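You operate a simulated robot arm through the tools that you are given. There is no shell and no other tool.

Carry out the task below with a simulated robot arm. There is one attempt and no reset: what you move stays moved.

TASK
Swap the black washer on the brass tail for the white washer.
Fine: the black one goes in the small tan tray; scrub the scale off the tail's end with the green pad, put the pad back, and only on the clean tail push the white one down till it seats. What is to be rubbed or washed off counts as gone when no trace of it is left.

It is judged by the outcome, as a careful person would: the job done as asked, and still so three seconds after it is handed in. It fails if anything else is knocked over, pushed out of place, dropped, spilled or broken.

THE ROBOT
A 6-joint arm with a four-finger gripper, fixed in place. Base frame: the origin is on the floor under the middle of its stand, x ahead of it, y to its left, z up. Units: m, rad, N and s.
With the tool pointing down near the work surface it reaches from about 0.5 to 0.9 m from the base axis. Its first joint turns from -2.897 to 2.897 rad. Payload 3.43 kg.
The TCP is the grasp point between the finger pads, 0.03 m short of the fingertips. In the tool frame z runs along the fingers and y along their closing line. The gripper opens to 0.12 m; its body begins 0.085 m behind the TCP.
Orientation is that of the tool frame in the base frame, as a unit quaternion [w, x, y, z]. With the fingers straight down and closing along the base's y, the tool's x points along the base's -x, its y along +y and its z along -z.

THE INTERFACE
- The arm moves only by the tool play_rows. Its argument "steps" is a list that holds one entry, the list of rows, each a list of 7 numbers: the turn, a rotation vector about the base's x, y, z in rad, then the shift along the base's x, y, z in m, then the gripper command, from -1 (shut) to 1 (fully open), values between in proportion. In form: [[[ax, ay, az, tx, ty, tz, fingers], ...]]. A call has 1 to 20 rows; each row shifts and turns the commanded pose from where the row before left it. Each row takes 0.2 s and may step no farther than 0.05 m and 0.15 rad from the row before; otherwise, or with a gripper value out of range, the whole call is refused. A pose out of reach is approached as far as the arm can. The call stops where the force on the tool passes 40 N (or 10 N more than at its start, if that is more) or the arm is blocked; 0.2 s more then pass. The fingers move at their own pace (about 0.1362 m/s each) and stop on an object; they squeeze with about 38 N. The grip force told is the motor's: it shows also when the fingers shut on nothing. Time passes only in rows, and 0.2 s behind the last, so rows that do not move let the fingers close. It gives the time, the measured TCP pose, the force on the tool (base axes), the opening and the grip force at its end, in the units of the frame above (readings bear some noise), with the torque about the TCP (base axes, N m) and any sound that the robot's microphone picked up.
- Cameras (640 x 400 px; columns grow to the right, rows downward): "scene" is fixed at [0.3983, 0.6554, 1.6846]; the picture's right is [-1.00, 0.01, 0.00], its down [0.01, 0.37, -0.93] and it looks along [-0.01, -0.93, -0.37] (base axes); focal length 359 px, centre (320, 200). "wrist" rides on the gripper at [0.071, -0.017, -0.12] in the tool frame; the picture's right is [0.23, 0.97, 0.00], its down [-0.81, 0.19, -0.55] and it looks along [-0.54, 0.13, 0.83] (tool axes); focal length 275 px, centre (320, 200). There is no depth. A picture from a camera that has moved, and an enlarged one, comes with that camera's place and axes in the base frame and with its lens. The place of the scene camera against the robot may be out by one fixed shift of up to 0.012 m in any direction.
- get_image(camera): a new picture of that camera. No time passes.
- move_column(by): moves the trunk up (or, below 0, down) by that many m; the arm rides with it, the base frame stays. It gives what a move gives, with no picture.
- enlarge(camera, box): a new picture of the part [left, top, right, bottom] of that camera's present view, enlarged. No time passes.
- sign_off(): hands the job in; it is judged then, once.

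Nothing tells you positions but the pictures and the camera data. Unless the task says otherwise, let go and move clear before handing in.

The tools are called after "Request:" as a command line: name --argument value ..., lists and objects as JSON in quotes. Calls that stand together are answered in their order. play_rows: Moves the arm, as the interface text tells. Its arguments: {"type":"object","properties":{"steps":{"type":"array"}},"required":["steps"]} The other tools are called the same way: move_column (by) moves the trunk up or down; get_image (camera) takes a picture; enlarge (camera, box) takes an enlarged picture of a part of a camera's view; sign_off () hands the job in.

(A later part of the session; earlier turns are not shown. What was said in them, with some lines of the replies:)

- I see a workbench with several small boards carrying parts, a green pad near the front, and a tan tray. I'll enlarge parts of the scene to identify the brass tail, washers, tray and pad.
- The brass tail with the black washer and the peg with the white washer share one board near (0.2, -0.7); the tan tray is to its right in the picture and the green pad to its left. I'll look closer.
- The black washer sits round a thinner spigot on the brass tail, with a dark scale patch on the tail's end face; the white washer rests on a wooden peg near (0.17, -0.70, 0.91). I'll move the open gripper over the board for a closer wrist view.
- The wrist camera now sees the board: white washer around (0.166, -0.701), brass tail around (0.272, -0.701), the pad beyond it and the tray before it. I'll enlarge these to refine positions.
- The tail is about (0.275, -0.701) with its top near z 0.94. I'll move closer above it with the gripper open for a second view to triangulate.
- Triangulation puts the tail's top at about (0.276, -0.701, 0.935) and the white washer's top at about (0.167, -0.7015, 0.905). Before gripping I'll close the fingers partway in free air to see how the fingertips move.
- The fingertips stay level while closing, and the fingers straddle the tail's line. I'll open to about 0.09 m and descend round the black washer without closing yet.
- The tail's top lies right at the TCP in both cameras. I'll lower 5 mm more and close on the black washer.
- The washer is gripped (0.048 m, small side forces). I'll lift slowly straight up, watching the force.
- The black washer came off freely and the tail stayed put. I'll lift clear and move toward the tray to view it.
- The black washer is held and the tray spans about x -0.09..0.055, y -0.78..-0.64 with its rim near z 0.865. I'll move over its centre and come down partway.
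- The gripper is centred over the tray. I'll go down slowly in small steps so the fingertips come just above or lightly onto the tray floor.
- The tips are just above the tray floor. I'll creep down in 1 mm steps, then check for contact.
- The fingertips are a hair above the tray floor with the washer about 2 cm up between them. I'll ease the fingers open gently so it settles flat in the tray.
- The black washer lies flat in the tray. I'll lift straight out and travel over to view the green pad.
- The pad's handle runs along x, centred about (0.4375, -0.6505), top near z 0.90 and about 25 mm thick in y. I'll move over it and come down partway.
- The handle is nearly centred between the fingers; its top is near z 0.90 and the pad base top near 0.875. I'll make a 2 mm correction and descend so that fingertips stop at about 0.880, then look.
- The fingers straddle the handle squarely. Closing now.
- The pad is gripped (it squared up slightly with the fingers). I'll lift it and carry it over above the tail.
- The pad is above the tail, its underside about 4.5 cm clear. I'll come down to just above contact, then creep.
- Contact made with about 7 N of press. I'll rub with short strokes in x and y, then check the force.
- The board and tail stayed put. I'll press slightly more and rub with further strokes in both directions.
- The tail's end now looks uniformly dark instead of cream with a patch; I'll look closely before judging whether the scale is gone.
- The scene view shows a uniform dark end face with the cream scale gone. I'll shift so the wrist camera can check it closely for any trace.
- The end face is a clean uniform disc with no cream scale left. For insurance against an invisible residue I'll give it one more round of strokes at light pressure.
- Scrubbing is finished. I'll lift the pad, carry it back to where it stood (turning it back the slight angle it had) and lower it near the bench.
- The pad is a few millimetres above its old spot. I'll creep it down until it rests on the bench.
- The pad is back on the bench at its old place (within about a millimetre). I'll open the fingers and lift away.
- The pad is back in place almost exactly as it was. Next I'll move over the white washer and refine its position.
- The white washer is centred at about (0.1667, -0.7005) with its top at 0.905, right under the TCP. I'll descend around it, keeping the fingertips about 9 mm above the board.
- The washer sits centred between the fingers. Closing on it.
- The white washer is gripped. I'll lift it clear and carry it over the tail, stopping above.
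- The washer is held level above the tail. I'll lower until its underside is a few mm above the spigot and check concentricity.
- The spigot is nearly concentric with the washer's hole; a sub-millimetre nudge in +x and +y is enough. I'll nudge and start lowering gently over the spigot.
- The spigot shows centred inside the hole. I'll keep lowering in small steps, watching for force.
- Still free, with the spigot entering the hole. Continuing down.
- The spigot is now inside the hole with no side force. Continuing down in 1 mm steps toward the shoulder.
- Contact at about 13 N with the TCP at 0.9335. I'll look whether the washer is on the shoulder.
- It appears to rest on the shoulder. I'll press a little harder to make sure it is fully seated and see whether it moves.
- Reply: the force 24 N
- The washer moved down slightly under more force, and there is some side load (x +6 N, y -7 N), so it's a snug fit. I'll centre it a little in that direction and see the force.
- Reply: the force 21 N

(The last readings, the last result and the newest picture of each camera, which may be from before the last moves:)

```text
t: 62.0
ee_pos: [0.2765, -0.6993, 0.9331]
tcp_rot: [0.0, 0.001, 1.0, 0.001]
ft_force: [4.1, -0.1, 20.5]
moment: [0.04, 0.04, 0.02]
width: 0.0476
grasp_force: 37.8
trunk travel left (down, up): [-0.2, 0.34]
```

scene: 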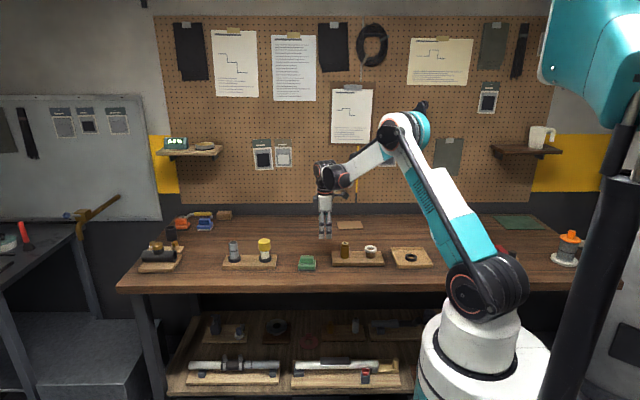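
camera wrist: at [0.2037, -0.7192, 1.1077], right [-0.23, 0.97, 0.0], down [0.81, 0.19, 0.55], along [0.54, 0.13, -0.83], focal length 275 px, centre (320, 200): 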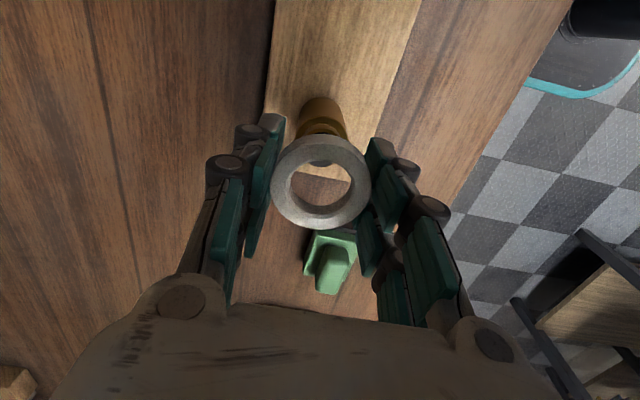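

Request:
play_rows --steps '[[[0, 0, 0, 0.0004, 0, -0.001, -1], [0, 0, 0, 0, 0, 0, -1]]]'

Request:
enlarge --camera "wrist" --box '[240, 100, 400, 240]'

```text
t: 62.6
ee_pos: [0.2765, -0.7018, 0.9332]
tcp_rot: [0.001, 0.002, 1.0, -0.001]
ft_force: [3.3, -5.8, 33.0]
moment: [0.02, 0.06, 0.04]
width: 0.0479
grasp_force: 38.2
trunk travel left (down, up): [-0.2, 0.34]
```

```text
2.86 times, centred on (320, 170) of wrist
camera zoom: at [0.2056, -0.7178, 1.0524], right [-0.23, 0.97, 0.0], down [0.81, 0.19, 0.55], along [0.54, 0.12, -0.83], focal length 786 px, centre (320, 286)
```

zoom: 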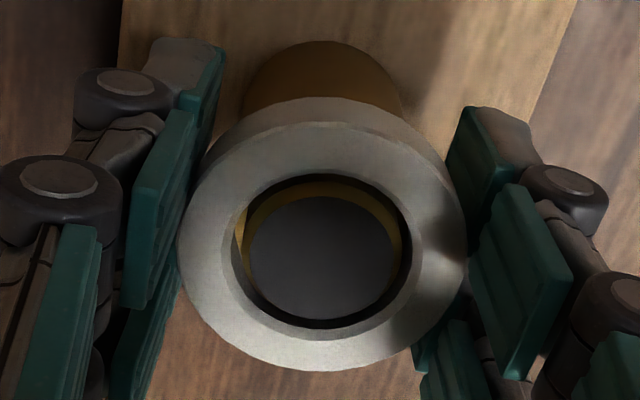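

The washer no longer moves at 33 N, so it's against something solid. I'll ease off the pressure, open the fingers and back away to inspect.

Request:
play_rows --steps '[[[0, 0, 0, 0, 0, 0.001, -1], [0, 0, 0, 0, 0, 0.001, -1], [0, 0, 0, 0, 0, 0.0005, -1], [0, 0, 0, 0, 0, 0, -0.15], [0, 0, 0, 0, 0, 0, 0.0], [0, 0, 0, 0, 0, 0, 0.3], [0, 0, 0, 0, 0, 0, 0.5], [0, 0, 0, 0, 0, 0.01, 0.5], [0, 0, 0, 0, 0, 0.03, 0.5], [0, 0, 0, 0, 0, 0.04, 0.5], [0, 0, 0, 0, 0, 0.02, 0.5], [0, 0, 0, 0, 0, 0, 0.5]]]'

Request:
enlarge --camera "scene" --box '[330, 235, 366, 265]'

Request:
enlarge --camera "scene" --box '[330, 235, 386, 270]'

Request:
enlarge --camera "wrist" --box '[240, 80, 400, 220]'

```text
t: 65.2
ee_pos: [0.2772, -0.7014, 1.0344]
tcp_rot: [0.0, 0.001, 1.0, -0.001]
ft_force: [0.1, 0.4, 1.0]
moment: [-0.05, 0.01, 0.01]
width: 0.0901
grasp_force: 0.1
trunk travel left (down, up): [-0.2, 0.34]
```

```text
13.33 times, centred on (348, 250) of scene
camera zoom: at [0.3983, 0.6554, 1.6846], right [-1.0, 0.01, 0.0], down [0.01, 0.37, -0.93], along [-0.01, -0.93, -0.37], focal length 4789 px, centre (-53, -467)
```

zoom: 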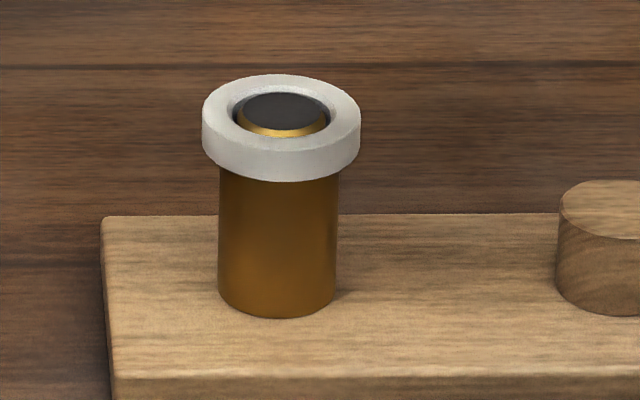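

```text
11.43 times, centred on (358, 252) of scene
camera zoom: at [0.3983, 0.6554, 1.6846], right [-1.0, 0.01, 0.0], down [0.01, 0.37, -0.93], along [-0.01, -0.93, -0.37], focal length 4105 px, centre (-114, -400)
```

zoom: 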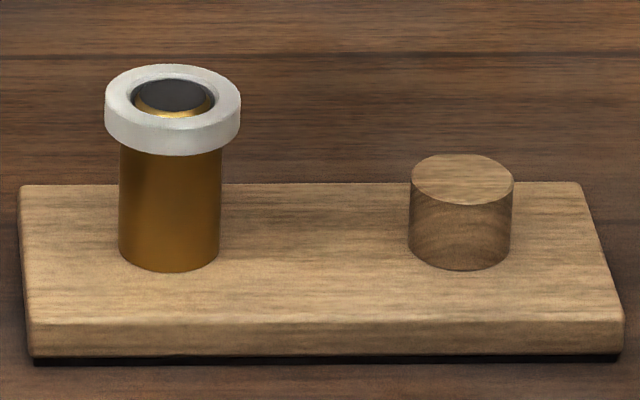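

```text
2.86 times, centred on (320, 150) of wrist
camera zoom: at [0.2065, -0.719, 1.1537], right [-0.23, 0.97, 0.0], down [0.81, 0.19, 0.55], along [0.54, 0.13, -0.83], focal length 786 px, centre (320, 343)
```

zoom: 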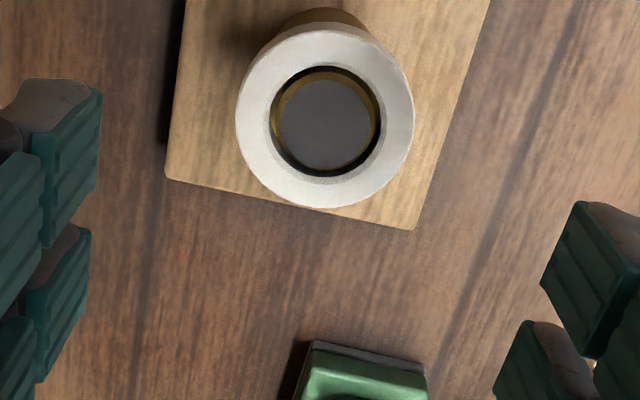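

The white washer sits level on the shoulder at exactly the height the black one had, with the clean spigot showing through. I'll retract the arm clear and take a last look at everything.

Request:
play_rows --steps '[[[0, 0, 0, 0, 0.01, 0.045, 0.5], [0, 0, 0, -0.01, 0.02, 0.04, 0.5], [0, 0, 0, -0.02, 0.03, 0.03, 0.5], [0, 0, 0, -0.02, 0.04, 0.02, 0.5], [0, 0, 0, -0.02, 0.04, 0, 0.5], [0, 0, 0, -0.02, 0.04, 0, 0.5], [0, 0, 0, 0, 0, 0, 0.5]]]'

Request:
get_image --camera "scene"

Request:
enlarge --camera "scene" --box '[280, 210, 440, 310]'

Request:
enlarge --camera "scene" --box '[334, 236, 358, 252]'

Request:
get_image --camera "wrist"

```text
t: 66.8
ee_pos: [0.1866, -0.5199, 1.1677]
tcp_rot: [-0.001, 0.001, 1.0, 0.0]
ft_force: [-0.1, 0.8, -0.5]
moment: [-0.05, -0.04, -0.01]
width: 0.0898
grasp_force: 0.1
trunk travel left (down, up): [-0.2, 0.34]
```

```text
taken
```

scene: 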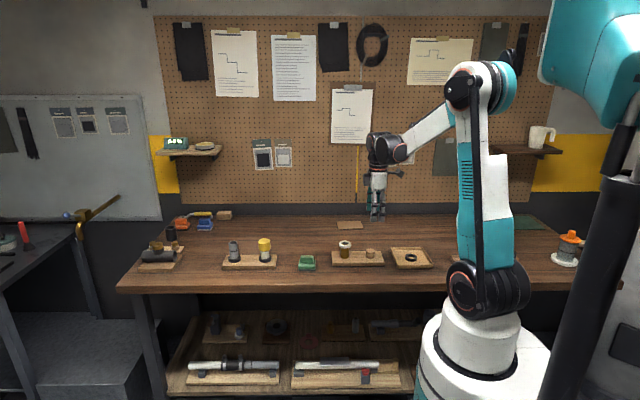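

```text
4.00 times, centred on (360, 260) of scene
camera zoom: at [0.3983, 0.6554, 1.6846], right [-1.0, 0.01, 0.0], down [0.01, 0.37, -0.93], along [-0.01, -0.93, -0.37], focal length 1437 px, centre (160, -40)
```

zoom: 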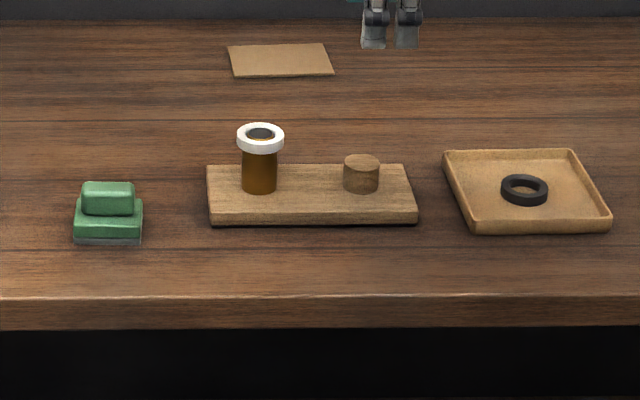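

```text
16.00 times, centred on (346, 244) of scene
camera zoom: at [0.3983, 0.6554, 1.6846], right [-1.0, 0.01, 0.0], down [0.01, 0.37, -0.93], along [-0.01, -0.93, -0.37], focal length 5747 px, centre (-96, -504)
```

zoom: 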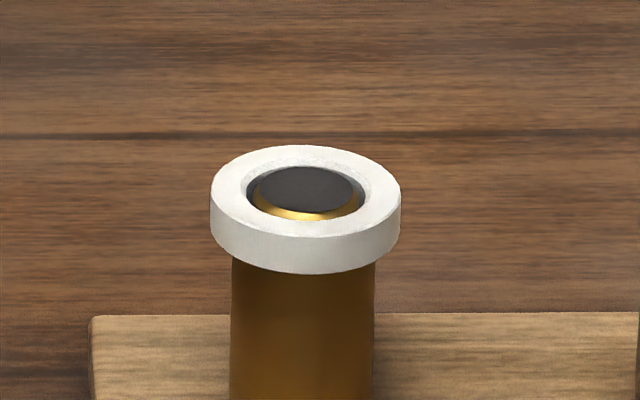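

```text
taken
camera wrist: at [0.1161, -0.5386, 1.2883], right [-0.23, 0.97, 0.0], down [0.81, 0.19, 0.55], along [0.54, 0.13, -0.83], focal length 275 px, centre (320, 200)
```

wrist: 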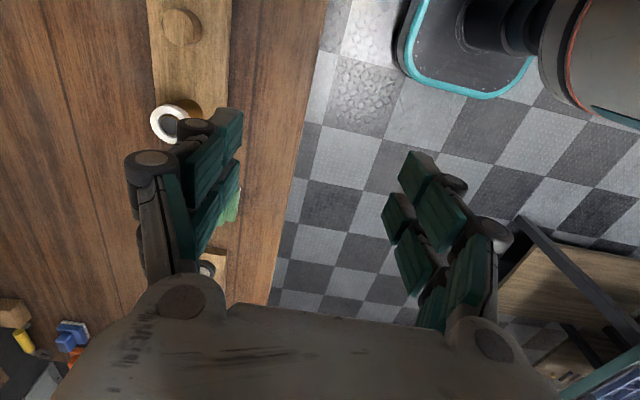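

The black washer lies in the tan tray, the pad is back in its spot, the tail's end is clean and the white washer is seated level on it. Nothing else has moved and the arm is clear, so I'm handing in.

Request:
sign_off

```text
The job is handed in.
```

The white washer now sits on the brass tail in place of the black one, and the job is handed in.

- **Black washer:** it lies flat in the small tan tray. I let it fall about 2 cm onto the tray floor, because the fingertips reached the floor before the washer did.
- **Scale:** I took the cream coating on the tail's end to be the scale. After two rounds of scrubbing, the end face was uniformly dark, with no cream left in close-up views from the scene camera and, after the first round, the wrist camera.
- **Green pad:** it is back in its spot, within about a millimetre and at the same slight angle as before.
- **White washer:** I pushed it down until it stopped moving at about 33 N. It sits level and at the same height the black one had. There was no click to confirm it had seated.

In the last pictures the board, tail and tray were where they started and I saw nothing knocked over. The arm is clear of the bench.
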